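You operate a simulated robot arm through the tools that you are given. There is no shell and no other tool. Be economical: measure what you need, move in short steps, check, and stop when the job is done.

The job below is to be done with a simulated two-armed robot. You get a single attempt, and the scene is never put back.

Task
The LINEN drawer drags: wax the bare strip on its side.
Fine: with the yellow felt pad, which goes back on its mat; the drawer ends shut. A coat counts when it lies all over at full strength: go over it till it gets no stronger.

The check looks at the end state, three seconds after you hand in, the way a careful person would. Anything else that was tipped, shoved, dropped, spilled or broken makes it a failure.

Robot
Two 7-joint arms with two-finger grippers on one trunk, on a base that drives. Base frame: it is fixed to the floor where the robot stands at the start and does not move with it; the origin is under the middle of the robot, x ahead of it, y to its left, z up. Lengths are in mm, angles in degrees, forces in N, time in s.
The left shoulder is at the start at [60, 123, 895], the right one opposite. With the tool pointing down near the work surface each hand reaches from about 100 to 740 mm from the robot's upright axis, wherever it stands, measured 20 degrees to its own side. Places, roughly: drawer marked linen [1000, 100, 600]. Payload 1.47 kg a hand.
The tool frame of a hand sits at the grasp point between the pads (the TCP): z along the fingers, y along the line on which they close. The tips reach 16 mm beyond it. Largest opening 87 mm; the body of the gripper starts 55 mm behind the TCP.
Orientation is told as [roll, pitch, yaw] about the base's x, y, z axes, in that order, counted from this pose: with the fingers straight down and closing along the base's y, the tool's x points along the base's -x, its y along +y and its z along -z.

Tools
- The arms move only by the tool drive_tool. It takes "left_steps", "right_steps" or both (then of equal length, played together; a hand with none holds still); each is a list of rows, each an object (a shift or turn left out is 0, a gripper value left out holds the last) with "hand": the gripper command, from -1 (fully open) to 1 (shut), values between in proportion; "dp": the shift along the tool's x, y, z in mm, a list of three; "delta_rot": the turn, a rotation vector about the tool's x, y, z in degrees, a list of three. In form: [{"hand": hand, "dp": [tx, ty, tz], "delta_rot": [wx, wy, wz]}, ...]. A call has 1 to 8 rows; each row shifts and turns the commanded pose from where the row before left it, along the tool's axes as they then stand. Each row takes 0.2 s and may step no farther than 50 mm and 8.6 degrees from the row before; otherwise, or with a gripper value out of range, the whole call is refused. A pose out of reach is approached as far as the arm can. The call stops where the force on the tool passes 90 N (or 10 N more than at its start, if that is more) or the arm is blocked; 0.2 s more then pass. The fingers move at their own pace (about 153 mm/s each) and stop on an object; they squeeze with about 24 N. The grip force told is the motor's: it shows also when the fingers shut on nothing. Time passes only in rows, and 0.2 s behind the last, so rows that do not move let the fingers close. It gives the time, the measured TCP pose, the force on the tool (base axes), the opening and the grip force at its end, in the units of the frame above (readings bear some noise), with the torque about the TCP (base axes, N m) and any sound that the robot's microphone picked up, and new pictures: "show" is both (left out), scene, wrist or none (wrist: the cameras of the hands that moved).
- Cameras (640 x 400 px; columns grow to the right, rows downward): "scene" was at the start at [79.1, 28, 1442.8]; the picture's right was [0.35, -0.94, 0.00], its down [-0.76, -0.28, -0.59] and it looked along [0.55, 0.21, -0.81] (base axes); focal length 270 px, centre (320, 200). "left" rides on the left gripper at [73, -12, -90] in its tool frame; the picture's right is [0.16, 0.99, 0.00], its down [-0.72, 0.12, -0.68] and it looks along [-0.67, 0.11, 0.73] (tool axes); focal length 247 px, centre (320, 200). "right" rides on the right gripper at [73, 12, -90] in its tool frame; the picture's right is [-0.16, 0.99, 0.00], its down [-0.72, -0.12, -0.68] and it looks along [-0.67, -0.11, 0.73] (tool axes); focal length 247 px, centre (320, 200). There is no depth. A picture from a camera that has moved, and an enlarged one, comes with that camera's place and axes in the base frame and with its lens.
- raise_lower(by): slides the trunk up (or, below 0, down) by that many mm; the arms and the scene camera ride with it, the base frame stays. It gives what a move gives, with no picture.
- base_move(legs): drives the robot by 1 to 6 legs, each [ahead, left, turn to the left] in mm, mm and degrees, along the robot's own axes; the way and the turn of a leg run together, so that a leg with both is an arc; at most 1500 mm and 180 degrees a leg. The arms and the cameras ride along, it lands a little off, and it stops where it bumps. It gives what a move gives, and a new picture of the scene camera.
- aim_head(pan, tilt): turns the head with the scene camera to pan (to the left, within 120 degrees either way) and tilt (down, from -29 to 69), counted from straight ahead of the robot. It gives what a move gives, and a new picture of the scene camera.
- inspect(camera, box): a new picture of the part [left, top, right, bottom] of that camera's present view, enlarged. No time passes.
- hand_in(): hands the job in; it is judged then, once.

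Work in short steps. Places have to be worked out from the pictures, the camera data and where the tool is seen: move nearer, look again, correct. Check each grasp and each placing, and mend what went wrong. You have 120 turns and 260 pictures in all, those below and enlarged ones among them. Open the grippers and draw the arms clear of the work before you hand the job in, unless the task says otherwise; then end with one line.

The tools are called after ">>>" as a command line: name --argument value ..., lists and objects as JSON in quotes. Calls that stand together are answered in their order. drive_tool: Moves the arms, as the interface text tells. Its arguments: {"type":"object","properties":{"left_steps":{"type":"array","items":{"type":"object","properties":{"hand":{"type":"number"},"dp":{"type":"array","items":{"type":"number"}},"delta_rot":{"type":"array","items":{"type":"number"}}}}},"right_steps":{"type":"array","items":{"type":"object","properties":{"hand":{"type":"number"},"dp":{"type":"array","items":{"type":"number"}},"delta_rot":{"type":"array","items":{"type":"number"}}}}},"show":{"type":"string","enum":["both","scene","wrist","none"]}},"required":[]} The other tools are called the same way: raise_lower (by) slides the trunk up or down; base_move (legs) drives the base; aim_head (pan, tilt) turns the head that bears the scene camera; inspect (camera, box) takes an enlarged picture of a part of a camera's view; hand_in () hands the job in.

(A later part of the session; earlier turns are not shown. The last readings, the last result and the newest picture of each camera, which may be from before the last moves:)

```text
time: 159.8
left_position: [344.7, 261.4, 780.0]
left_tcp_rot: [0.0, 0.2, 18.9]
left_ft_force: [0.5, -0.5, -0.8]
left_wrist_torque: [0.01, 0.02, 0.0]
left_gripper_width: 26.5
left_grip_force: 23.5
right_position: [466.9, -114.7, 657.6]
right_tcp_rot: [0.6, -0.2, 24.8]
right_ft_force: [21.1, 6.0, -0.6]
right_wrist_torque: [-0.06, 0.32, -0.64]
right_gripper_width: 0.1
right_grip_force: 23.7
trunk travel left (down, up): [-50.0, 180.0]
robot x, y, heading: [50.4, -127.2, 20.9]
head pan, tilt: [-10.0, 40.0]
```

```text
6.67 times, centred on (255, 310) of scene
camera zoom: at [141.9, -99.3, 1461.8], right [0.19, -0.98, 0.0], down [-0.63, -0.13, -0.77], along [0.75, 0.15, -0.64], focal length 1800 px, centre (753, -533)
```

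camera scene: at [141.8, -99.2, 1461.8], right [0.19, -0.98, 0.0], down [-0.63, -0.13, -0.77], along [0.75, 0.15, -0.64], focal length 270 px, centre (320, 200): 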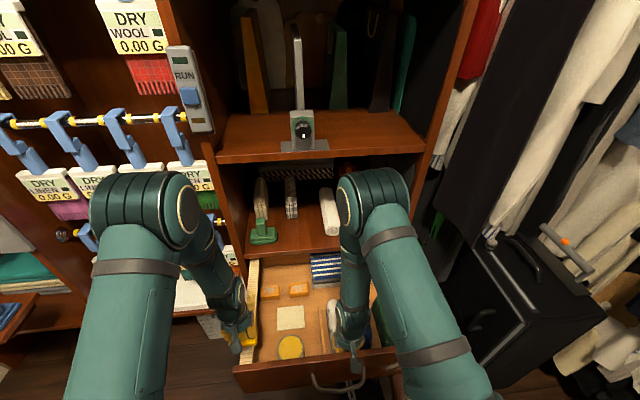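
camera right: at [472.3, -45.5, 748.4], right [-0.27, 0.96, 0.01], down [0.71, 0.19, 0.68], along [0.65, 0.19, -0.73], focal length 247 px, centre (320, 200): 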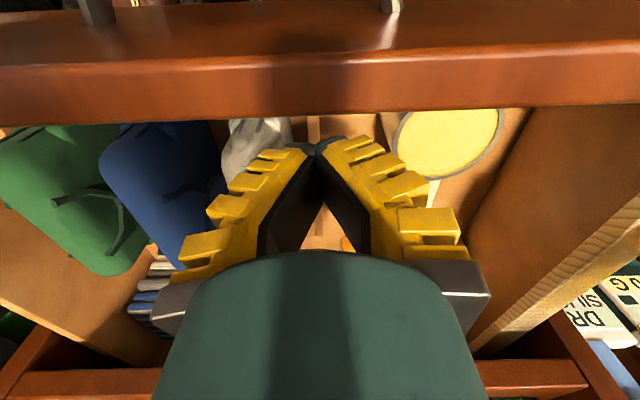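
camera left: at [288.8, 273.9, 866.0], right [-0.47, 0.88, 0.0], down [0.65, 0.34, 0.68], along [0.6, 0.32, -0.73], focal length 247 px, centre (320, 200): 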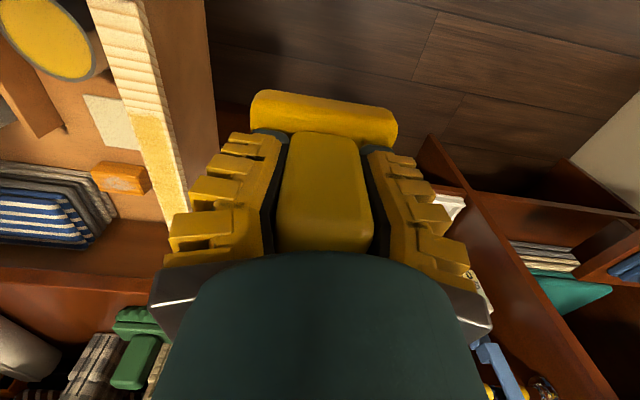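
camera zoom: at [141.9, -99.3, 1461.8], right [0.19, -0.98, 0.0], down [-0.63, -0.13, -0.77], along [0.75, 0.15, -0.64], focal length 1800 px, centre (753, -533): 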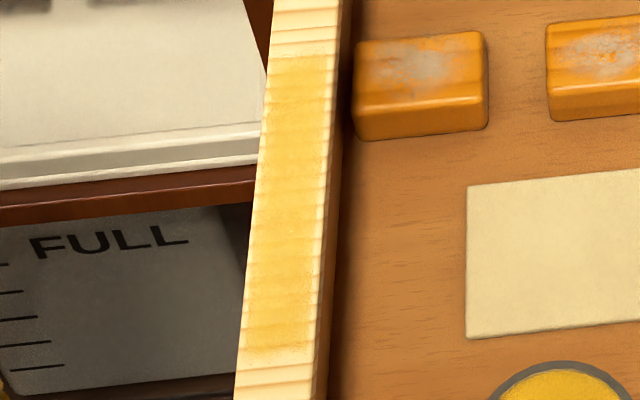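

Those strokes barely touched (no force). Return and press properly.

>>> drive_tool --left_steps '[{"dp": [-23, -36, 0]}, {"dp": [-23, -36, 0]}, {"dp": [-23, -35, 0]}, {"dp": [0, 0, 45]}, {"dp": [0, 0, 40]}, {"dp": [0, 0, 6]}, {"dp": [0, 0, 2]}, {}]' --show "none"

```text
time: 161.7
left_position: [443.2, 181.3, 686.1]
left_tcp_rot: [0.0, 0.0, 18.9]
left_ft_force: [-1.1, 0.2, 19.5]
left_wrist_torque: [-0.05, 0.03, -0.02]
left_gripper_width: 33.7
left_grip_force: 23.8
right_position: [466.6, -114.5, 656.7]
right_tcp_rot: [0.6, -0.2, 24.8]
right_ft_force: [21.1, 8.4, -5.9]
right_wrist_torque: [-0.2, 0.2, -0.65]
right_gripper_width: 0.0
right_grip_force: 23.9
trunk travel left (down, up): [-50.0, 180.0]
robot x, y, heading: [47.2, -125.6, 21.0]
head pan, tilt: [-10.0, 40.0]
```

19 N. Stroke forward to e≈655 and back, several times, with small sideways shifts.

>>> drive_tool --left_steps '[{"dp": [-30, 0, 0.2]}, {"dp": [-30, 0, 0.2]}, {"dp": [-30, 0, 0.2]}, {"dp": [-30, 0, 0.2]}, {"dp": [-30, 0, 0.2]}, {"dp": [-28, 0, 0.2]}, {"dp": [30, -3, -0.2]}, {"dp": [30, -3, -0.2]}]' --show "none"

>>> drive_tool --left_steps '[{"dp": [30, -2, -0.2]}, {"dp": [30, -2, -0.2]}, {"dp": [30, 0, -0.2]}, {"dp": [28, 0, -0.2]}, {"dp": [-30, 0, 0.2]}, {"dp": [-30, 0, 0.2]}, {"dp": [-30, 0, 0.2]}, {"dp": [-30, 0, 0.2]}]' --show "none"

>>> drive_tool --left_steps '[{"dp": [-30, 0, 0.2]}, {"dp": [-28, 0, 0.2]}, {"dp": [30, -6, -0.2]}, {"dp": [30, 0, -0.2]}, {"dp": [30, 0, -0.2]}, {"dp": [30, 0, -0.2]}, {"dp": [30, 0, -0.2]}, {"dp": [28, 0, -0.2]}]' --show "none"

>>> drive_tool --left_steps '[{"dp": [0, 0, -30]}, {"dp": [0, 0, -40]}, {"dp": [30, 30, -20]}, {"dp": [15, 45, 0]}, {"dp": [0, 45, 0]}, {"dp": [0, 30, 0]}, {}]' --show "none"

>>> inspect --camera "left" --box '[60, 60, 220, 260]'

>>> inspect --camera "scene" --box '[242, 280, 268, 340]'

```text
time: 163.4
left_position: [559.2, 213.2, 685.5]
left_tcp_rot: [0.1, -0.4, 18.8]
left_ft_force: [9.3, 5.3, 20.6]
left_wrist_torque: [0.05, -0.2, -0.01]
left_gripper_width: 34.8
left_grip_force: 24.2
right_position: [467.3, -114.2, 657.3]
right_tcp_rot: [0.8, -0.3, 24.7]
right_ft_force: [21.3, 7.0, 7.3]
right_wrist_torque: [0.01, 0.5, -0.61]
right_gripper_width: 0.1
right_grip_force: 24.3
trunk travel left (down, up): [-50.0, 180.0]
robot x, y, heading: [51.1, -121.6, 21.2]
head pan, tilt: [-10.0, 40.0]
```

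```text
time: 165.2
left_position: [559.5, 214.8, 686.3]
left_tcp_rot: [-0.1, -0.1, 18.9]
left_ft_force: [-7.7, -3.1, 18.5]
left_wrist_torque: [-0.07, 0.24, 0.03]
left_gripper_width: 34.3
left_grip_force: 23.7
right_position: [466.7, -114.1, 657.1]
right_tcp_rot: [0.8, -0.4, 24.8]
right_ft_force: [23.9, 8.6, -4.8]
right_wrist_torque: [-0.18, 0.27, -0.74]
right_gripper_width: 0.2
right_grip_force: 24.2
trunk travel left (down, up): [-50.0, 180.0]
robot x, y, heading: [45.6, -126.7, 21.3]
head pan, tilt: [-10.0, 40.0]
```

```text
time: 167.1
left_position: [448.4, 167.9, 687.3]
left_tcp_rot: [0.0, 0.1, 18.9]
left_ft_force: [3.2, 1.2, 12.3]
left_wrist_torque: [0.09, -0.31, -0.05]
left_gripper_width: 30.2
left_grip_force: 24.3
right_position: [466.5, -114.6, 657.5]
right_tcp_rot: [0.7, -0.3, 24.8]
right_ft_force: [22.3, 6.7, 7.7]
right_wrist_torque: [0.05, 0.58, -0.61]
right_gripper_width: 0.1
right_grip_force: 23.5
trunk travel left (down, up): [-50.0, 180.0]
robot x, y, heading: [46.6, -120.4, 21.5]
head pan, tilt: [-10.0, 40.0]
```

```text
time: 168.7
left_position: [359.6, 295.9, 776.6]
left_tcp_rot: [-0.1, 0.2, 18.9]
left_ft_force: [0.2, 0.8, -0.9]
left_wrist_torque: [-0.01, -0.02, 0.02]
left_gripper_width: 27.5
left_grip_force: 24.4
right_position: [466.4, -114.6, 658.0]
right_tcp_rot: [0.6, -0.2, 24.9]
right_ft_force: [21.5, 7.2, -0.5]
right_wrist_torque: [-0.06, 0.32, -0.63]
right_gripper_width: 0.1
right_grip_force: 23.8
trunk travel left (down, up): [-50.0, 180.0]
robot x, y, heading: [50.5, -122.7, 21.3]
head pan, tilt: [-10.0, 40.0]
```

```text
2.00 times, centred on (140, 160) of left
camera zoom: at [293.9, 260.5, 866.5], right [-0.47, 0.88, 0.0], down [0.65, 0.34, 0.68], along [0.6, 0.32, -0.73], focal length 494 px, centre (680, 280)
```

zoom: 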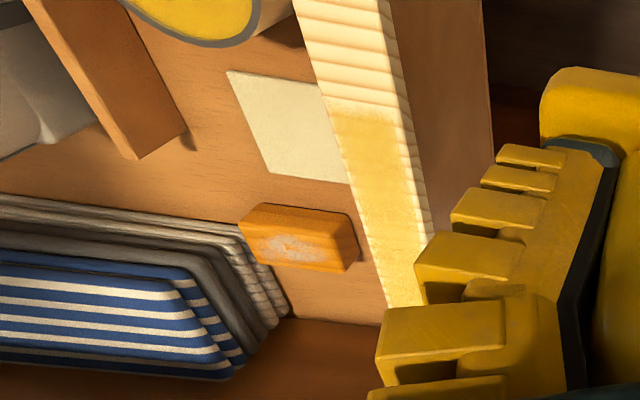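

```text
6.67 times, centred on (255, 310) of scene
camera zoom: at [141.9, -99.4, 1461.8], right [0.19, -0.98, 0.0], down [-0.63, -0.13, -0.77], along [0.75, 0.15, -0.64], focal length 1800 px, centre (753, -533)
```

zoom: 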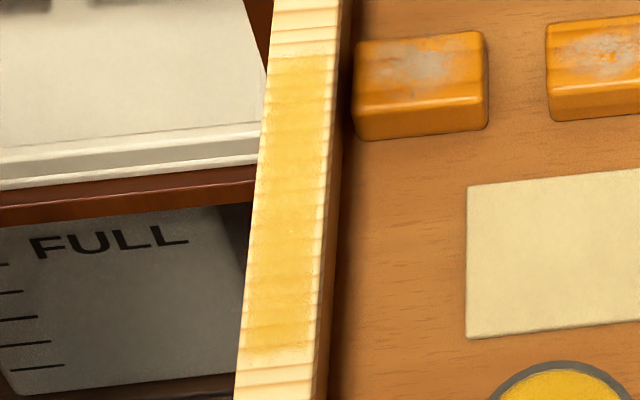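

Margins unchanged – they are the strip's edges. The tone went slightly deeper, so another load and set of passes to be sure it's saturated.

>>> drive_tool --left_steps '[{"dp": [-4, -44, 0]}, {"dp": [-4, -44, 0]}, {"dp": [-4, -44, 0]}, {"dp": [-4, -44, 0]}, {"dp": [-4, -44, 0]}, {"dp": [-3.5, -40.5, 0]}, {"dp": [0, 0, 45]}, {"dp": [0, 0, 45]}]' --show "none"

>>> drive_tool --left_steps '[{"dp": [0, 0, 40]}, {"dp": [0, 0, 18]}, {}]' --show "none"

```text
time: 170.4
left_position: [465.7, 56.6, 686.0]
left_tcp_rot: [0.0, 0.2, 19.0]
left_ft_force: [0.1, 0.4, -0.9]
left_wrist_torque: [-0.02, 0.0, 0.04]
left_gripper_width: 27.0
left_grip_force: 23.9
right_position: [466.7, -114.8, 657.0]
right_tcp_rot: [0.7, -0.2, 24.8]
right_ft_force: [21.5, 7.0, -3.4]
right_wrist_torque: [-0.11, 0.26, -0.65]
right_gripper_width: 0.1
right_grip_force: 23.8
trunk travel left (down, up): [-50.0, 180.0]
robot x, y, heading: [45.3, -125.1, 21.0]
head pan, tilt: [-10.0, 40.0]
```

```text
time: 171.2
left_position: [463.7, 55.8, 629.0]
left_tcp_rot: [0.0, 0.1, 18.9]
left_ft_force: [-0.6, 1.0, -1.3]
left_wrist_torque: [0.01, -0.04, 0.04]
left_gripper_width: 27.0
left_grip_force: 23.8
right_position: [467.0, -114.2, 657.6]
right_tcp_rot: [0.6, -0.2, 24.8]
right_ft_force: [20.4, 7.2, 0.8]
right_wrist_torque: [-0.06, 0.35, -0.63]
right_gripper_width: 0.2
right_grip_force: 23.9
trunk travel left (down, up): [-50.0, 180.0]
robot x, y, heading: [47.9, -121.0, 21.1]
head pan, tilt: [-10.0, 40.0]
```

>>> drive_tool --left_steps '[{"dp": [-2, 0, 10]}, {"dp": [0, 0, 5]}, {"dp": [3, 0, 1]}, {"dp": [-6, 0, 0]}, {"dp": [6, 2, 0]}, {"dp": [-6, -4, 0]}, {"dp": [3, 2, 0]}, {}]' --show "none"

>>> drive_tool --left_steps '[{"dp": [0, 0, -15]}, {"dp": [0, 0, -45]}, {"dp": [0, 0, -40]}, {"dp": [-10, 44, 0]}, {"dp": [-10, 44, 0]}, {"dp": [0, 34, 0]}, {"dp": [0, 0, 18]}, {}]' --show "none"

>>> drive_tool --left_steps '[{"dp": [0, 0, 5]}, {"dp": [0, 0, 3]}, {"dp": [0, 0, 2]}, {}]' --show "none"

```text
time: 173.1
left_position: [466.1, 55.9, 613.1]
left_tcp_rot: [0.0, 0.0, 18.9]
left_ft_force: [-4.7, 3.7, 18.5]
left_wrist_torque: [0.08, 0.01, 0.04]
left_gripper_width: 35.0
left_grip_force: 23.8
right_position: [467.1, -113.9, 659.5]
right_tcp_rot: [0.6, -0.3, 24.8]
right_ft_force: [22.5, 6.7, -0.3]
right_wrist_torque: [-0.11, 0.31, -0.65]
right_gripper_width: 0.2
right_grip_force: 23.8
trunk travel left (down, up): [-50.0, 180.0]
robot x, y, heading: [51.3, -123.0, 21.2]
head pan, tilt: [-10.0, 40.0]
```

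```text
time: 174.8
left_position: [445.9, 179.5, 694.2]
left_tcp_rot: [0.0, 0.1, 18.9]
left_ft_force: [0.0, 1.0, -1.0]
left_wrist_torque: [0.0, -0.04, 0.0]
left_gripper_width: 27.5
left_grip_force: 23.6
right_position: [467.3, -115.0, 657.3]
right_tcp_rot: [0.6, -0.1, 24.9]
right_ft_force: [21.0, 6.9, 3.1]
right_wrist_torque: [-0.04, 0.4, -0.61]
right_gripper_width: 0.0
right_grip_force: 24.2
trunk travel left (down, up): [-50.0, 180.0]
robot x, y, heading: [45.7, -123.8, 21.2]
head pan, tilt: [-10.0, 40.0]
```

```text
time: 175.8
left_position: [447.2, 178.2, 685.2]
left_tcp_rot: [0.0, -0.1, 19.0]
left_ft_force: [-2.5, -0.3, 20.4]
left_wrist_torque: [-0.01, 0.05, 0.05]
left_gripper_width: 34.7
left_grip_force: 24.2
right_position: [468.0, -115.4, 658.8]
right_tcp_rot: [0.7, -0.2, 24.8]
right_ft_force: [21.5, 7.7, -5.8]
right_wrist_torque: [-0.26, 0.16, -0.67]
right_gripper_width: 0.1
right_grip_force: 24.0
trunk travel left (down, up): [-50.0, 180.0]
robot x, y, heading: [44.8, -123.8, 21.2]
head pan, tilt: [-10.0, 40.0]
```

20 N contact at e≈481. Three passes over the patch.

>>> drive_tool --left_steps '[{"dp": [-30, 0, 0.2]}, {"dp": [-30, 0, 0.2]}, {"dp": [-30, 0, 0.2]}, {"dp": [-30, 0, 0.2]}, {"dp": [-30, 0, 0.2]}, {"dp": [-28, 0, 0.2]}, {"dp": [30, 0, -0.2]}, {"dp": [30, 0, -0.2]}]' --show "none"

>>> drive_tool --left_steps '[{"dp": [30, 0, -0.2]}, {"dp": [30, 0, -0.2]}, {"dp": [30, 0, -0.2]}, {"dp": [28, 0, -0.2]}, {"dp": [-30, -4, 0.2]}, {"dp": [-30, 0, 0.2]}, {"dp": [-30, 0, 0.2]}, {"dp": [-30, 0, 0.2]}]' --show "none"

>>> drive_tool --left_steps '[{"dp": [-30, 0, 0.2]}, {"dp": [-28, 0, 0.2]}, {"dp": [30, 0, -0.2]}, {"dp": [30, 0, -0.2]}, {"dp": [30, 0, -0.2]}, {"dp": [30, 0, -0.2]}, {"dp": [30, 0, -0.2]}, {"dp": [28, 0, -0.2]}]' --show "none"

>>> drive_tool --left_steps '[{"dp": [0, 0, -30]}, {"dp": [0, 0, -40]}, {"dp": [30, 30, -20]}, {"dp": [15, 45, 0]}, {"dp": [0, 45, 0]}, {"dp": [0, 30, 0]}, {}]' --show "none"

>>> inspect --camera "left" --box '[60, 60, 220, 260]'

>>> inspect --camera "scene" --box '[242, 280, 268, 340]'

```text
time: 177.7
left_position: [558.5, 219.0, 685.4]
left_tcp_rot: [0.0, -0.4, 18.9]
left_ft_force: [10.9, 2.7, 21.1]
left_wrist_torque: [0.11, -0.28, -0.01]
left_gripper_width: 36.1
left_grip_force: 24.0
right_position: [465.8, -115.0, 658.3]
right_tcp_rot: [0.8, -0.4, 24.9]
right_ft_force: [21.1, 6.0, 8.4]
right_wrist_torque: [0.04, 0.56, -0.61]
right_gripper_width: 0.2
right_grip_force: 24.2
trunk travel left (down, up): [-50.0, 180.0]
robot x, y, heading: [49.2, -126.3, 21.1]
head pan, tilt: [-10.0, 40.0]
```

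```text
time: 179.4
left_position: [557.9, 214.3, 684.5]
left_tcp_rot: [0.0, 0.0, 19.0]
left_ft_force: [-5.0, -0.7, 15.1]
left_wrist_torque: [-0.06, 0.22, 0.03]
left_gripper_width: 32.7
left_grip_force: 24.1
right_position: [468.6, -113.8, 658.8]
right_tcp_rot: [0.6, -0.2, 24.8]
right_ft_force: [23.0, 7.7, -0.6]
right_wrist_torque: [-0.13, 0.32, -0.72]
right_gripper_width: 0.0
right_grip_force: 24.2
trunk travel left (down, up): [-50.0, 180.0]
robot x, y, heading: [42.9, -124.2, 21.2]
head pan, tilt: [-10.0, 40.0]
```

```text
time: 181.2
left_position: [447.7, 177.0, 685.2]
left_tcp_rot: [0.0, 0.0, 18.8]
left_ft_force: [7.5, 3.2, 19.9]
left_wrist_torque: [0.03, -0.24, 0.04]
left_gripper_width: 35.4
left_grip_force: 24.1
right_position: [465.5, -115.0, 658.0]
right_tcp_rot: [0.7, -0.1, 24.7]
right_ft_force: [21.7, 6.7, 5.4]
right_wrist_torque: [-0.01, 0.43, -0.62]
right_gripper_width: 0.0
right_grip_force: 23.6
trunk travel left (down, up): [-50.0, 180.0]
robot x, y, heading: [46.2, -122.1, 21.3]
head pan, tilt: [-10.0, 40.0]
```

```text
time: 182.8
left_position: [357.7, 301.5, 774.3]
left_tcp_rot: [-0.1, 0.0, 18.9]
left_ft_force: [-0.2, 0.0, -1.2]
left_wrist_torque: [-0.03, 0.01, 0.05]
left_gripper_width: 28.8
left_grip_force: 23.9
right_position: [466.2, -114.6, 657.1]
right_tcp_rot: [0.6, -0.3, 24.8]
right_ft_force: [21.5, 5.7, 1.1]
right_wrist_torque: [-0.09, 0.34, -0.6]
right_gripper_width: 0.0
right_grip_force: 24.3
trunk travel left (down, up): [-50.0, 180.0]
robot x, y, heading: [50.8, -120.9, 21.4]
head pan, tilt: [-10.0, 40.0]
```

```text
2.00 times, centred on (140, 160) of left
camera zoom: at [292.3, 266.1, 864.1], right [-0.47, 0.88, 0.0], down [0.65, 0.34, 0.68], along [0.6, 0.32, -0.73], focal length 494 px, centre (680, 280)
```

zoom: 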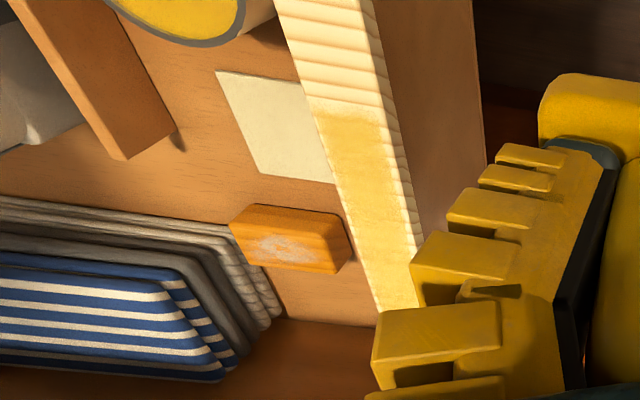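

```text
6.67 times, centred on (255, 310) of scene
camera zoom: at [141.9, -99.4, 1461.8], right [0.19, -0.98, 0.0], down [-0.63, -0.13, -0.77], along [0.75, 0.15, -0.64], focal length 1800 px, centre (753, -533)
```

zoom: 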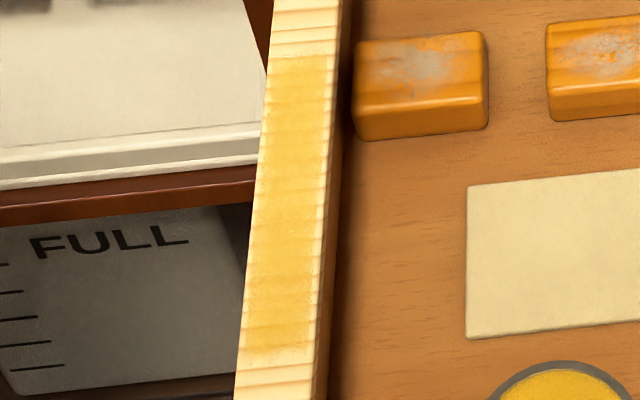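

Almost no change from the last set. One final load and set for certainty.

>>> drive_tool --left_steps '[{"dp": [-4, -45, 0]}, {"dp": [-4, -45, 0]}, {"dp": [-4, -45, 0]}, {"dp": [-4, -45, 0]}, {"dp": [-4, -45, 0]}, {"dp": [-4, -42, 0]}, {"dp": [0, 0, 45]}, {"dp": [0, 0, 45]}]' --show "none"

>>> drive_tool --left_steps '[{"dp": [0, 0, 40]}, {"dp": [0, 0, 18]}, {}]' --show "none"

```text
time: 184.7
left_position: [465.3, 54.9, 682.7]
left_tcp_rot: [0.0, 0.1, 18.9]
left_ft_force: [1.3, 0.3, -1.1]
left_wrist_torque: [-0.01, 0.01, -0.01]
left_gripper_width: 28.6
left_grip_force: 23.4
right_position: [467.1, -115.8, 657.5]
right_tcp_rot: [0.6, -0.2, 24.8]
right_ft_force: [20.5, 7.1, -3.6]
right_wrist_torque: [-0.1, 0.25, -0.61]
right_gripper_width: 0.0
right_grip_force: 24.3
trunk travel left (down, up): [-50.0, 180.0]
robot x, y, heading: [47.4, -121.7, 21.0]
head pan, tilt: [-10.0, 40.0]
```

```text
time: 185.4
left_position: [464.6, 56.5, 625.2]
left_tcp_rot: [0.0, 0.1, 18.9]
left_ft_force: [0.0, 0.4, -1.8]
left_wrist_torque: [0.03, 0.02, -0.03]
left_gripper_width: 28.6
left_grip_force: 24.1
right_position: [466.5, -114.0, 656.3]
right_tcp_rot: [0.6, -0.2, 24.8]
right_ft_force: [20.3, 6.8, 1.2]
right_wrist_torque: [-0.05, 0.37, -0.65]
right_gripper_width: 0.2
right_grip_force: 24.4
trunk travel left (down, up): [-50.0, 180.0]
robot x, y, heading: [45.1, -121.1, 21.4]
head pan, tilt: [-10.0, 40.0]
```

>>> drive_tool --left_steps '[{"dp": [-2, 0, 8]}, {"dp": [0, 0, 5]}, {"dp": [3, 0, 0]}, {"dp": [-6, 0, 0]}, {"dp": [6, 2, 0]}, {"dp": [-6, -4, 0]}, {"dp": [3, 2, 0]}, {}]' --show "none"

>>> drive_tool --left_steps '[{"dp": [0, 0, -15]}, {"dp": [0, 0, -45]}, {"dp": [0, 0, -40]}, {"dp": [-10, 44, 0]}, {"dp": [-10, 44, 0]}, {"dp": [0, 34, 0]}, {"dp": [0, 0, 18]}, {}]' --show "none"

>>> drive_tool --left_steps '[{"dp": [0, 0, 3]}, {"dp": [0, 0, 2]}, {"dp": [0, 0, 1]}, {}]' --show "none"

```text
time: 187.2
left_position: [467.3, 57.7, 614.8]
left_tcp_rot: [0.0, 0.0, 18.9]
left_ft_force: [2.7, 0.4, 4.6]
left_wrist_torque: [0.06, -0.06, -0.06]
left_gripper_width: 28.8
left_grip_force: 24.4
right_position: [466.3, -114.3, 657.4]
right_tcp_rot: [0.6, -0.1, 24.7]
right_ft_force: [21.1, 8.0, 2.0]
right_wrist_torque: [-0.12, 0.37, -0.6]
right_gripper_width: 0.0
right_grip_force: 23.9
trunk travel left (down, up): [-50.0, 180.0]
robot x, y, heading: [49.8, -125.8, 21.2]
head pan, tilt: [-10.0, 40.0]
```

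```text
time: 189.1
left_position: [447.6, 178.3, 694.3]
left_tcp_rot: [0.0, 0.0, 19.0]
left_ft_force: [0.1, 0.7, -1.2]
left_wrist_torque: [0.04, -0.02, -0.02]
left_gripper_width: 28.4
left_grip_force: 24.0
right_position: [467.6, -115.1, 657.6]
right_tcp_rot: [0.5, -0.1, 24.7]
right_ft_force: [21.5, 6.2, 1.5]
right_wrist_torque: [-0.06, 0.38, -0.66]
right_gripper_width: 0.0
right_grip_force: 24.0
trunk travel left (down, up): [-50.0, 180.0]
robot x, y, heading: [47.7, -122.0, 21.4]
head pan, tilt: [-10.0, 40.0]
```

```text
time: 190.1
left_position: [446.1, 178.7, 689.4]
left_tcp_rot: [0.1, 0.2, 18.9]
left_ft_force: [0.3, -0.1, -1.1]
left_wrist_torque: [-0.01, 0.01, 0.02]
left_gripper_width: 28.3
left_grip_force: 23.5
right_position: [466.7, -113.4, 657.6]
right_tcp_rot: [0.6, -0.2, 24.8]
right_ft_force: [21.2, 7.1, 1.1]
right_wrist_torque: [-0.11, 0.34, -0.64]
right_gripper_width: 0.0
right_grip_force: 23.7
trunk travel left (down, up): [-50.0, 180.0]
robot x, y, heading: [43.7, -121.2, 21.1]
head pan, tilt: [-10.0, 40.0]
```

>>> drive_tool --left_steps '[{"dp": [0, 0, 3]}, {"dp": [0, 0, 2]}, {}]' --show "none"

>>> drive_tool --left_steps '[{"dp": [-30, 0, 0.2]}, {"dp": [-30, 0, 0.2]}, {"dp": [-30, 0, 0.2]}, {"dp": [-30, 0, 0.2]}, {"dp": [-30, 0, 0.2]}, {"dp": [-28, 0, 0.2]}, {"dp": [30, 2, -0.2]}, {"dp": [30, 0, -0.2]}]' --show "none"

>>> drive_tool --left_steps '[{"dp": [30, 0, -0.2]}, {"dp": [30, 0, -0.2]}, {"dp": [30, 0, -0.2]}, {"dp": [28, 0, -0.2]}, {"dp": [-30, -4, 0.2]}, {"dp": [-30, 0, 0.2]}, {"dp": [-30, 0, 0.2]}, {"dp": [-30, 0, 0.2]}]' --show "none"

>>> drive_tool --left_steps '[{"dp": [-30, 0, 0.2]}, {"dp": [-28, 0, 0.2]}, {"dp": [30, 0, -0.2]}, {"dp": [30, 0, -0.2]}, {"dp": [30, 0, -0.2]}, {"dp": [30, 0, -0.2]}, {"dp": [30, 0, -0.2]}, {"dp": [28, 0, -0.2]}]' --show "none"

>>> drive_tool --left_steps '[{"dp": [0, 0, -30]}, {"dp": [0, 0, -40]}, {"dp": [30, 30, -20]}, {"dp": [15, 45, 0]}, {"dp": [0, 45, 0]}, {"dp": [0, 30, 0]}, {}]' --show "none"

>>> inspect --camera "left" --box '[60, 60, 220, 260]'

>>> inspect --camera "scene" --box '[242, 280, 268, 340]'

```text
time: 190.8
left_position: [446.0, 179.6, 686.3]
left_tcp_rot: [-0.1, -0.1, 19.1]
left_ft_force: [-2.6, 1.5, 30.5]
left_wrist_torque: [-0.06, 0.14, -0.01]
left_gripper_width: 31.8
left_grip_force: 24.3
right_position: [467.5, -114.0, 658.9]
right_tcp_rot: [0.8, -0.3, 24.8]
right_ft_force: [21.5, 9.0, -9.4]
right_wrist_torque: [-0.25, 0.07, -0.66]
right_gripper_width: 0.1
right_grip_force: 23.9
trunk travel left (down, up): [-50.0, 180.0]
robot x, y, heading: [44.8, -123.2, 21.4]
head pan, tilt: [-10.0, 40.0]
```

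```text
time: 192.7
left_position: [556.9, 219.6, 685.2]
left_tcp_rot: [0.0, 0.0, 18.9]
left_ft_force: [2.3, 0.3, 7.6]
left_wrist_torque: [0.02, -0.07, -0.01]
left_gripper_width: 31.9
left_grip_force: 24.4
right_position: [467.4, -114.6, 657.9]
right_tcp_rot: [0.6, -0.2, 24.9]
right_ft_force: [22.1, 6.4, 9.6]
right_wrist_torque: [0.07, 0.56, -0.59]
right_gripper_width: 0.0
right_grip_force: 24.3
trunk travel left (down, up): [-50.0, 180.0]
robot x, y, heading: [45.1, -124.7, 21.0]
head pan, tilt: [-10.0, 40.0]
```

```text
time: 194.4
left_position: [559.6, 216.6, 684.5]
left_tcp_rot: [0.0, 0.0, 18.9]
left_ft_force: [-9.2, -4.1, 24.3]
left_wrist_torque: [-0.28, 0.62, 0.01]
left_gripper_width: 35.1
left_grip_force: 24.2
right_position: [467.2, -115.3, 658.5]
right_tcp_rot: [0.7, -0.5, 24.8]
right_ft_force: [25.7, 8.5, 6.3]
right_wrist_torque: [-0.11, 0.48, -0.73]
right_gripper_width: 0.1
right_grip_force: 24.0
trunk travel left (down, up): [-50.0, 180.0]
robot x, y, heading: [48.6, -121.7, 21.3]
head pan, tilt: [-10.0, 40.0]
```

```text
time: 196.2
left_position: [445.1, 175.7, 684.8]
left_tcp_rot: [0.0, 0.1, 18.8]
left_ft_force: [0.8, 0.2, 6.1]
left_wrist_torque: [0.05, -0.07, -0.01]
left_gripper_width: 32.3
left_grip_force: 24.0
right_position: [467.0, -115.2, 657.7]
right_tcp_rot: [0.7, -0.2, 24.8]
right_ft_force: [22.7, 6.2, 6.3]
right_wrist_torque: [0.02, 0.49, -0.59]
right_gripper_width: 0.3
right_grip_force: 23.9
trunk travel left (down, up): [-50.0, 180.0]
robot x, y, heading: [49.2, -125.8, 21.4]
head pan, tilt: [-10.0, 40.0]
```

```text
time: 197.8
left_position: [355.1, 306.2, 775.0]
left_tcp_rot: [0.1, 0.1, 18.8]
left_ft_force: [0.4, -0.1, -1.4]
left_wrist_torque: [0.0, 0.03, -0.02]
left_gripper_width: 30.2
left_grip_force: 24.0
right_position: [466.9, -115.2, 656.9]
right_tcp_rot: [0.6, -0.1, 24.7]
right_ft_force: [21.2, 6.7, -2.1]
right_wrist_torque: [-0.1, 0.27, -0.61]
right_gripper_width: 0.0
right_grip_force: 24.0
trunk travel left (down, up): [-50.0, 180.0]
robot x, y, heading: [45.6, -123.0, 21.2]
head pan, tilt: [-10.0, 40.0]
```

```text
2.00 times, centred on (140, 160) of left
camera zoom: at [289.9, 270.6, 864.6], right [-0.47, 0.88, 0.0], down [0.65, 0.34, 0.68], along [0.6, 0.32, -0.73], focal length 494 px, centre (680, 280)
```

zoom: 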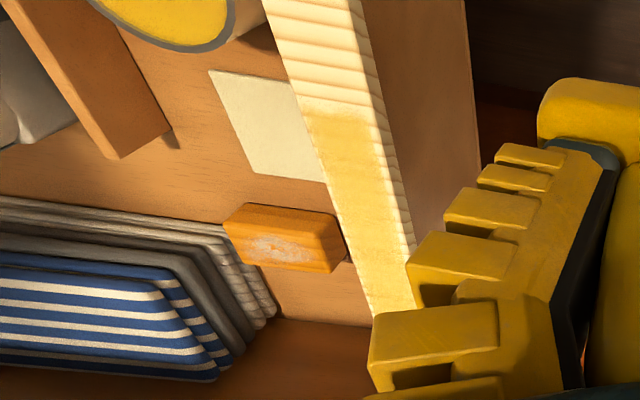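

```text
6.67 times, centred on (255, 310) of scene
camera zoom: at [142.0, -99.4, 1461.8], right [0.19, -0.98, 0.0], down [-0.63, -0.13, -0.77], along [0.75, 0.15, -0.64], focal length 1800 px, centre (753, -533)
```

zoom: 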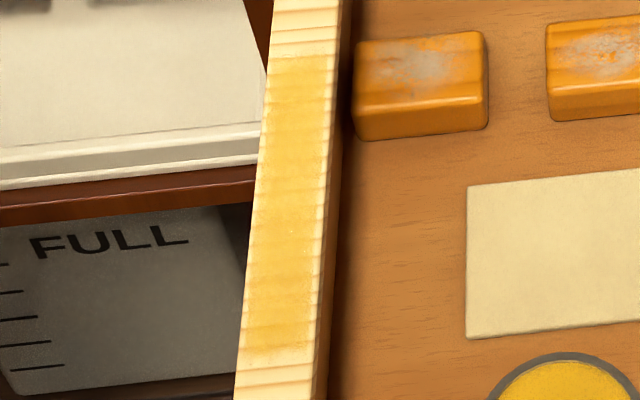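

No further change: the coat is saturated. Now carry the pad back over its mat (drawer is within ~4 mm of where it was).

>>> drive_tool --left_steps '[{"dp": [-22.4, -39.2, 0]}, {"dp": [-22.4, -39.2, 0]}, {"dp": [-22.4, -39.2, 0]}, {"dp": [-22.4, -39.2, 0]}, {"dp": [-22.4, -39.2, 0]}, {"dp": [-22.4, -39.2, 0]}, {"dp": [-22.4, -39.2, 0]}, {}]' --show "none"

>>> drive_tool --left_steps '[{"dp": [0, 0, 45]}, {"dp": [0, 0, 45]}, {"dp": [0, 0, 45]}, {"dp": [0, 0, 30]}, {"dp": [0, 0, 25]}, {}]' --show "both"

>>> inspect --camera "scene" --box '[240, 270, 340, 370]'

```text
time: 199.7
left_position: [592.8, 95.9, 774.7]
left_tcp_rot: [0.0, 0.1, 19.0]
left_ft_force: [-0.1, -0.2, -1.3]
left_wrist_torque: [0.01, -0.01, 0.02]
left_gripper_width: 29.7
left_grip_force: 24.2
right_position: [465.8, -113.9, 657.3]
right_tcp_rot: [0.7, -0.1, 24.8]
right_ft_force: [20.1, 6.8, 0.5]
right_wrist_torque: [-0.1, 0.36, -0.65]
right_gripper_width: 0.0
right_grip_force: 24.0
trunk travel left (down, up): [-50.0, 180.0]
robot x, y, heading: [50.4, -127.0, 21.1]
head pan, tilt: [-10.0, 40.0]
```

```text
time: 201.1
left_position: [591.8, 95.4, 584.9]
left_tcp_rot: [0.1, 0.1, 18.9]
left_ft_force: [0.4, 0.0, -0.9]
left_wrist_torque: [-0.02, -0.04, -0.02]
left_gripper_width: 28.9
left_grip_force: 24.4
right_position: [466.6, -114.8, 656.9]
right_tcp_rot: [0.7, -0.2, 24.8]
right_ft_force: [21.4, 5.8, 1.9]
right_wrist_torque: [-0.06, 0.36, -0.62]
right_gripper_width: 0.1
right_grip_force: 24.0
trunk travel left (down, up): [-50.0, 180.0]
robot x, y, heading: [46.4, -121.1, 21.2]
head pan, tilt: [-10.0, 40.0]
camera scene: at [141.8, -99.4, 1461.8], right [0.19, -0.98, 0.0], down [-0.63, -0.13, -0.77], along [0.75, 0.15, -0.64], focal length 270 px, centre (320, 200)
camera left: at [525.8, 60.6, 675.1], right [-0.47, 0.88, 0.0], down [0.65, 0.34, 0.68], along [0.6, 0.32, -0.73], focal length 247 px, centre (320, 200)
```

scene: 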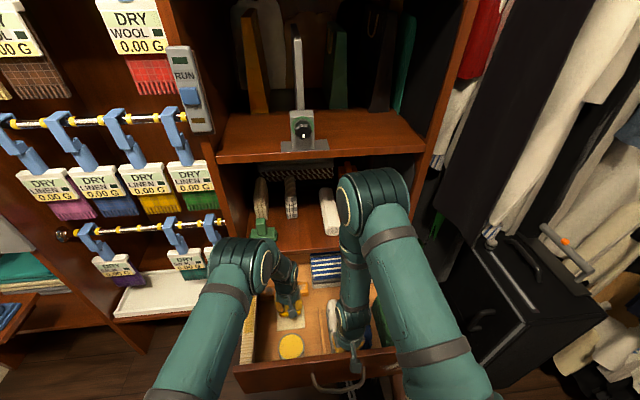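
left: 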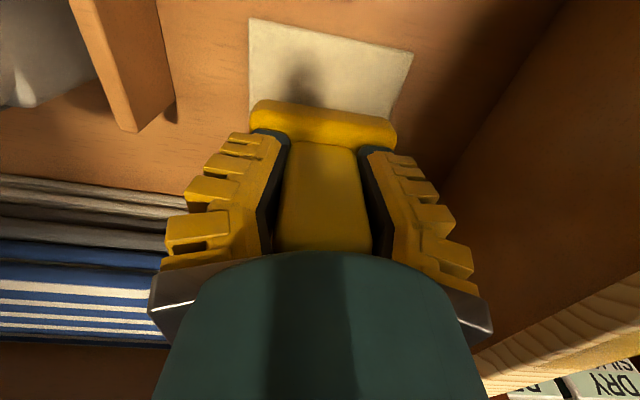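

```text
4.00 times, centred on (290, 320) of scene
camera zoom: at [141.8, -99.4, 1461.8], right [0.19, -0.98, 0.0], down [-0.63, -0.13, -0.77], along [0.75, 0.15, -0.64], focal length 1080 px, centre (440, -280)
```

zoom: 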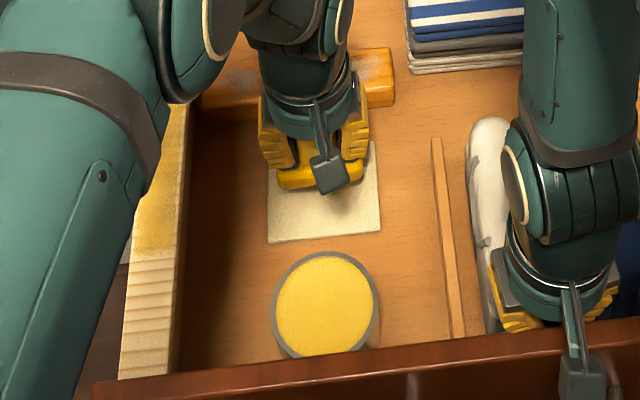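

The pad is slightly tilted in the grip; it'll level on the mat. Lower until it touches.

>>> drive_tool --left_steps '[{"dp": [0, 0, 10]}, {"dp": [0, 0, 8]}, {"dp": [0, 0, 6]}, {}]' --show "none"

>>> drive_tool --left_steps '[{"dp": [0, 0, 3]}, {"dp": [0, 0, 2]}, {}]' --show "wrist"

>>> inspect --camera "scene" --box '[240, 270, 340, 370]'

```text
time: 202.1
left_position: [591.5, 96.6, 560.3]
left_tcp_rot: [0.0, 0.1, 19.0]
left_ft_force: [-0.3, 0.0, -1.3]
left_wrist_torque: [0.02, 0.01, 0.01]
left_gripper_width: 28.8
left_grip_force: 23.8
right_position: [466.4, -114.1, 656.6]
right_tcp_rot: [0.6, -0.2, 24.8]
right_ft_force: [20.9, 7.0, 1.4]
right_wrist_torque: [-0.07, 0.35, -0.61]
right_gripper_width: 0.1
right_grip_force: 24.0
trunk travel left (down, up): [-50.0, 180.0]
robot x, y, heading: [46.8, -118.7, 21.2]
head pan, tilt: [-10.0, 40.0]
```

```text
time: 202.8
left_position: [592.9, 96.9, 555.6]
left_tcp_rot: [0.0, 0.0, 18.9]
left_ft_force: [0.1, -0.1, -2.1]
left_wrist_torque: [0.02, -0.01, 0.01]
left_gripper_width: 28.9
left_grip_force: 23.9
right_position: [466.8, -114.8, 656.9]
right_tcp_rot: [0.7, -0.1, 24.9]
right_ft_force: [21.4, 5.6, 1.2]
right_wrist_torque: [-0.09, 0.38, -0.6]
right_gripper_width: 0.0
right_grip_force: 24.1
trunk travel left (down, up): [-50.0, 180.0]
robot x, y, heading: [44.7, -122.7, 21.3]
head pan, tilt: [-10.0, 40.0]
camera left: at [526.9, 60.7, 645.3], right [-0.47, 0.88, 0.0], down [0.65, 0.34, 0.68], along [0.6, 0.32, -0.73], focal length 247 px, centre (320, 200)
```

left: 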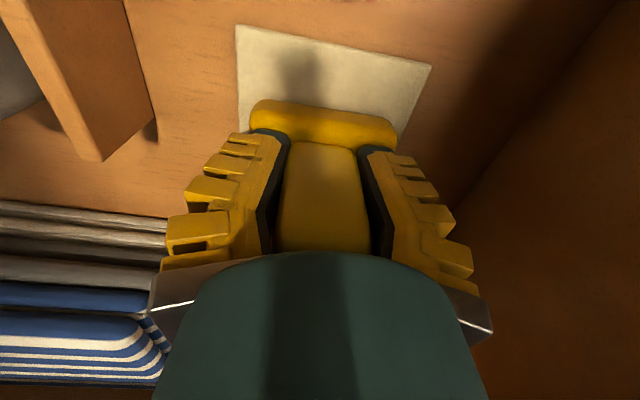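

```text
4.00 times, centred on (290, 320) of scene
camera zoom: at [141.9, -99.4, 1461.8], right [0.19, -0.98, 0.0], down [-0.63, -0.13, -0.77], along [0.75, 0.15, -0.64], focal length 1080 px, centre (440, -280)
```

zoom: 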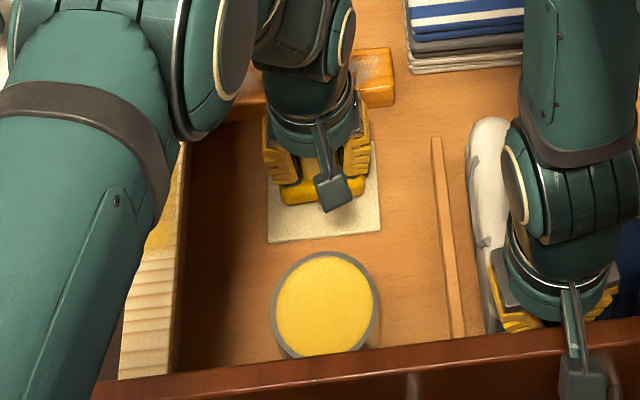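

Pad's base has swung ~6–7° forward in the grip. Pitch the hand +6.5° to level it, and shift back a little, then lower.

>>> drive_tool --left_steps '[{"dp": [0, 0, -6]}, {"dp": [2, 0, 0], "delta_rot": [0, 6.5, 0]}, {}]' --show "wrist"

>>> inspect --camera "scene" --box '[240, 270, 340, 370]'

```text
time: 203.7
left_position: [591.3, 95.4, 562.2]
left_tcp_rot: [0.0, 6.5, 18.9]
left_ft_force: [0.0, -0.2, -1.6]
left_wrist_torque: [0.01, -0.01, 0.01]
left_gripper_width: 29.1
left_grip_force: 24.5
right_position: [466.0, -114.2, 656.6]
right_tcp_rot: [0.7, -0.2, 24.8]
right_ft_force: [21.6, 6.1, 1.2]
right_wrist_torque: [-0.11, 0.39, -0.61]
right_gripper_width: 0.0
right_grip_force: 24.1
trunk travel left (down, up): [-50.0, 180.0]
robot x, y, heading: [45.4, -125.7, 21.5]
head pan, tilt: [-10.0, 40.0]
camera left: at [535.0, 63.1, 659.5], right [-0.47, 0.88, 0.02], down [0.72, 0.37, 0.59], along [0.52, 0.29, -0.81], focal length 247 px, centre (320, 200)
```

left: 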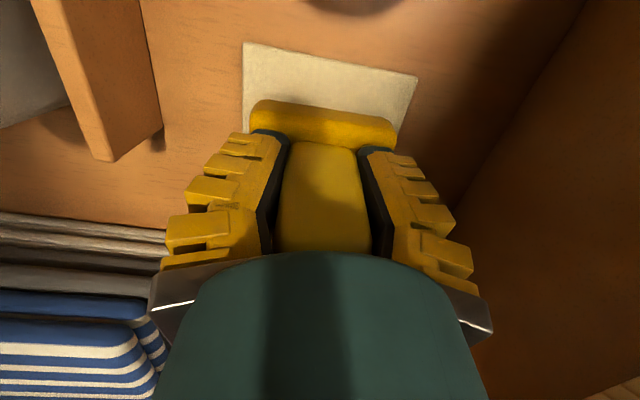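

```text
4.00 times, centred on (290, 320) of scene
camera zoom: at [141.9, -99.3, 1461.8], right [0.19, -0.98, 0.0], down [-0.63, -0.13, -0.77], along [0.75, 0.15, -0.64], focal length 1080 px, centre (440, -280)
```

zoom: 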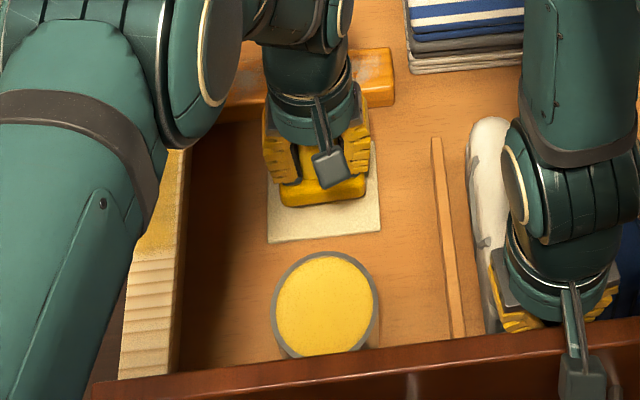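

Base looks level now. Lower vertically in small steps to contact.

>>> drive_tool --left_steps '[{"dp": [-0.7, 0, 6]}, {"dp": [-0.4, 0, 4]}, {}]' --show "none"

>>> drive_tool --left_steps '[{"dp": [-0.2, 0, 2]}, {"dp": [-0.1, 0, 1]}, {}]' --show "none"

```text
time: 204.4
left_position: [591.3, 95.2, 551.8]
left_tcp_rot: [0.0, 6.7, 18.9]
left_ft_force: [0.1, 0.0, -1.2]
left_wrist_torque: [0.02, 0.01, 0.01]
left_gripper_width: 29.3
left_grip_force: 24.2
right_position: [467.7, -113.6, 657.8]
right_tcp_rot: [0.5, -0.3, 24.7]
right_ft_force: [21.2, 6.3, 0.8]
right_wrist_torque: [-0.08, 0.34, -0.65]
right_gripper_width: 0.0
right_grip_force: 23.7
trunk travel left (down, up): [-50.0, 180.0]
robot x, y, heading: [46.8, -118.7, 21.2]
head pan, tilt: [-10.0, 40.0]
```

```text
time: 205.2
left_position: [591.7, 95.0, 550.8]
left_tcp_rot: [0.0, 6.4, 18.9]
left_ft_force: [-10.0, 1.0, 27.3]
left_wrist_torque: [0.24, -0.17, 0.05]
left_gripper_width: 29.4
left_grip_force: 23.9
right_position: [465.7, -114.4, 658.0]
right_tcp_rot: [0.6, -0.4, 24.9]
right_ft_force: [24.3, 8.6, -11.5]
right_wrist_torque: [-0.31, 0.01, -0.66]
right_gripper_width: 0.0
right_grip_force: 24.3
trunk travel left (down, up): [-50.0, 180.0]
robot x, y, heading: [45.8, -120.1, 21.1]
head pan, tilt: [-10.0, 40.0]
```

Firm contact. Ease 1.5 mm, look, then open.

>>> drive_tool --left_steps '[{"dp": [0.1, 0, -1.5]}, {}]' --show "wrist"

>>> inspect --camera "scene" --box '[240, 270, 340, 370]'

```text
time: 205.8
left_position: [592.0, 95.2, 551.4]
left_tcp_rot: [-0.1, 6.4, 19.0]
left_ft_force: [0.3, 1.6, 13.7]
left_wrist_torque: [0.17, -0.26, -0.01]
left_gripper_width: 29.5
left_grip_force: 24.6
right_position: [467.0, -114.2, 657.5]
right_tcp_rot: [0.6, -0.3, 24.8]
right_ft_force: [22.3, 7.1, 4.1]
right_wrist_torque: [-0.06, 0.42, -0.62]
right_gripper_width: 0.2
right_grip_force: 24.4
trunk travel left (down, up): [-50.0, 180.0]
robot x, y, heading: [48.2, -126.7, 20.9]
head pan, tilt: [-10.0, 40.0]
camera left: at [535.5, 63.4, 647.6], right [-0.47, 0.88, 0.02], down [0.71, 0.37, 0.59], along [0.52, 0.29, -0.8], focal length 247 px, centre (320, 200)
```

left: 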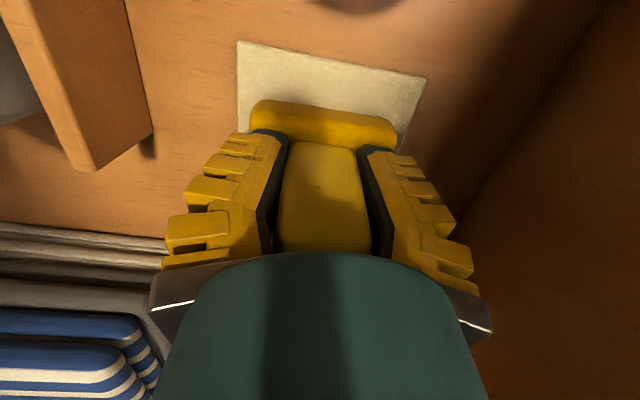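

```text
4.00 times, centred on (290, 320) of scene
camera zoom: at [140.7, -99.8, 1462.0], right [0.19, -0.98, 0.0], down [-0.63, -0.13, -0.77], along [0.75, 0.15, -0.64], focal length 1080 px, centre (440, -280)
```

zoom: 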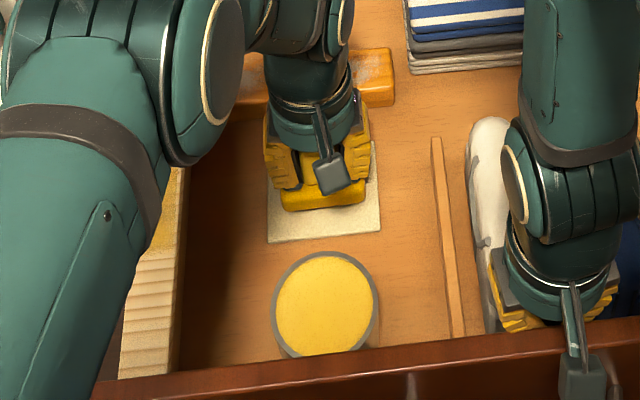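

Matches the original spot (same gap to the mat's edge). Open partly and lift off.

>>> drive_tool --left_steps '[{"hand": 0.3}, {"hand": -0.3}, {"hand": -0.3}, {"dp": [0, 0, -15]}, {"dp": [0, 0, -40]}, {"dp": [0, 0, -40], "delta_rot": [0, -6.4, 0]}, {"dp": [0, 0, -40]}, {}]' --show "both"

>>> inspect --camera "scene" --box '[240, 270, 340, 370]'

>>> inspect --camera "left" --box '[220, 0, 420, 140]'

```text
time: 207.7
left_position: [601.8, 98.1, 685.0]
left_tcp_rot: [0.0, 0.2, 19.0]
left_ft_force: [0.4, 1.0, 0.8]
left_wrist_torque: [-0.01, -0.02, 0.01]
left_gripper_width: 61.7
left_grip_force: 3.2
right_position: [465.2, -114.6, 656.6]
right_tcp_rot: [0.6, -0.2, 24.8]
right_ft_force: [22.1, 6.7, 2.8]
right_wrist_torque: [-0.07, 0.42, -0.63]
right_gripper_width: 0.0
right_grip_force: 23.7
trunk travel left (down, up): [-50.0, 180.0]
robot x, y, heading: [47.5, -122.1, 21.3]
head pan, tilt: [-10.0, 40.0]
camera scene: at [141.7, -99.4, 1461.8], right [0.19, -0.98, 0.0], down [-0.63, -0.13, -0.77], along [0.75, 0.15, -0.64], focal length 270 px, centre (320, 200)
camera left: at [536.5, 63.0, 774.4], right [-0.47, 0.88, 0.0], down [0.65, 0.35, 0.68], along [0.6, 0.32, -0.73], focal length 247 px, centre (320, 200)
```

scene: 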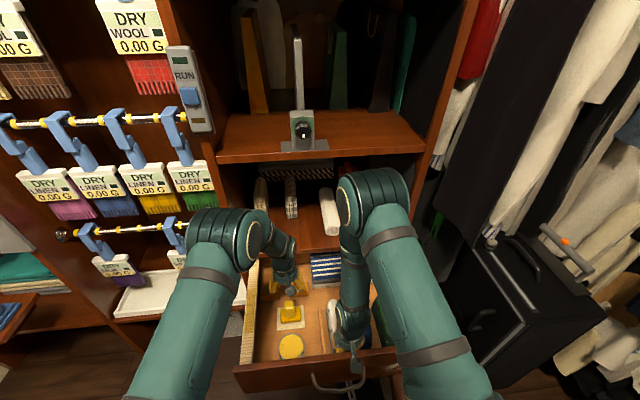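
left: 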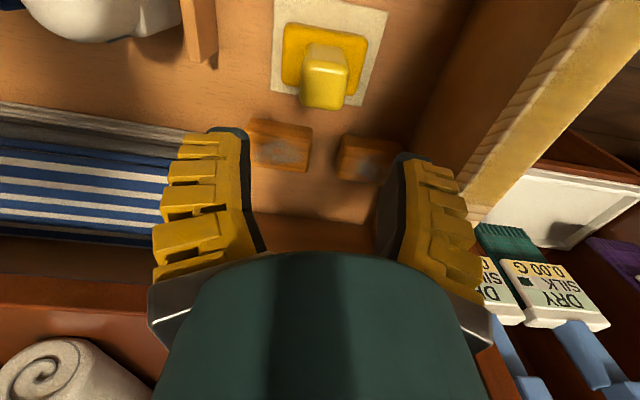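

```text
4.00 times, centred on (290, 320) of scene
camera zoom: at [141.7, -99.4, 1461.8], right [0.19, -0.98, 0.0], down [-0.63, -0.13, -0.77], along [0.75, 0.15, -0.64], focal length 1080 px, centre (440, -280)
```

zoom: 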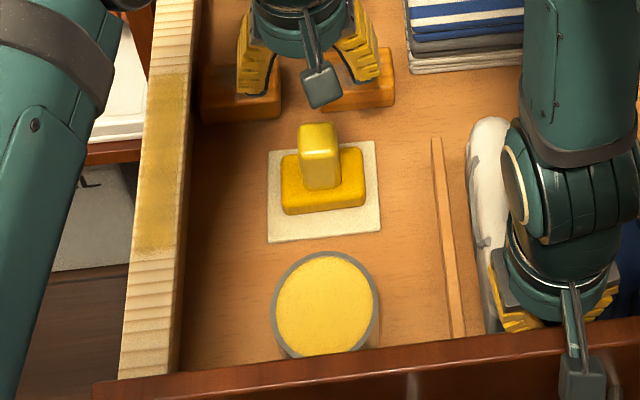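

```text
2.86 times, centred on (320, 70) of left
camera zoom: at [536.5, 63.0, 774.4], right [-0.47, 0.88, 0.0], down [0.65, 0.35, 0.68], along [0.6, 0.32, -0.73], focal length 706 px, centre (320, 571)
```

zoom: 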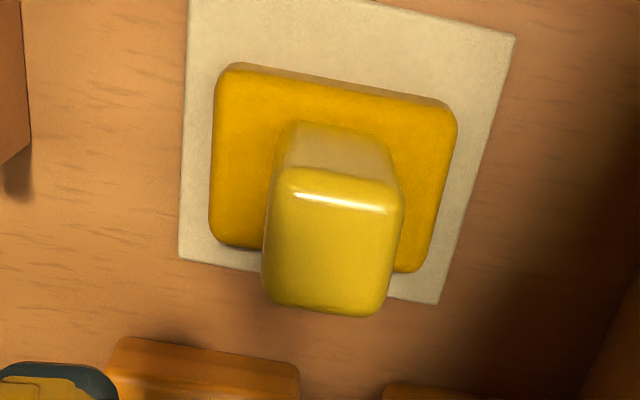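

Pad is on its mat, upright. Withdraw the left arm to the side, and lift the right hand over the panel to its front.

>>> drive_tool --left_steps '[{"dp": [0, 0, -45]}, {"dp": [0, 0, -45]}, {"dp": [22.4, 39.2, 0]}, {"dp": [22.4, 39.2, 0]}, {"dp": [22.4, 39.2, 0]}, {"dp": [22.4, 39.2, 0]}, {"dp": [22.4, 39.2, 0]}, {"dp": [22.4, 39.2, 0]}]' --right_steps '[{"dp": [-15, 0, 0]}, {"dp": [0, 0, -42]}, {"dp": [0, 0, -42]}, {"dp": [0, 0, 0], "delta_rot": [0, 0, 5.8]}, {"dp": [40, 10, 0]}, {"dp": [40, 10, 0]}, {"dp": [40, 11, 0]}, {}]' --show "scene"

```text
time: 209.4
left_position: [398.9, 276.8, 774.4]
left_tcp_rot: [0.0, 0.1, 18.9]
left_ft_force: [0.6, 0.2, 0.0]
left_wrist_torque: [0.02, -0.03, 0.02]
left_gripper_width: 61.4
left_grip_force: 3.4
right_position: [360.4, -114.5, 738.3]
right_tcp_rot: [0.5, 0.1, 19.0]
right_ft_force: [-0.8, -1.0, 0.4]
right_wrist_torque: [0.01, 0.0, -0.01]
right_gripper_width: 0.0
right_grip_force: 23.9
right hand out of reach, approached as far as the arm can: row 7
trunk travel left (down, up): [-50.0, 180.0]
robot x, y, heading: [49.0, -120.7, 21.3]
head pan, tilt: [-10.0, 40.0]
camera scene: at [139.5, -99.7, 1462.0], right [0.19, -0.98, 0.0], down [-0.63, -0.13, -0.77], along [0.75, 0.15, -0.64], focal length 270 px, centre (320, 200)
```

scene: 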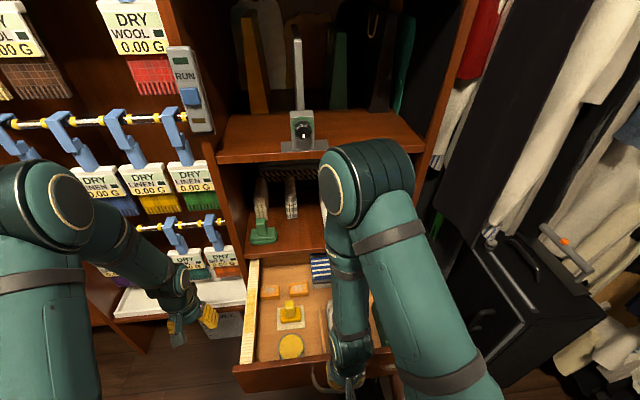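

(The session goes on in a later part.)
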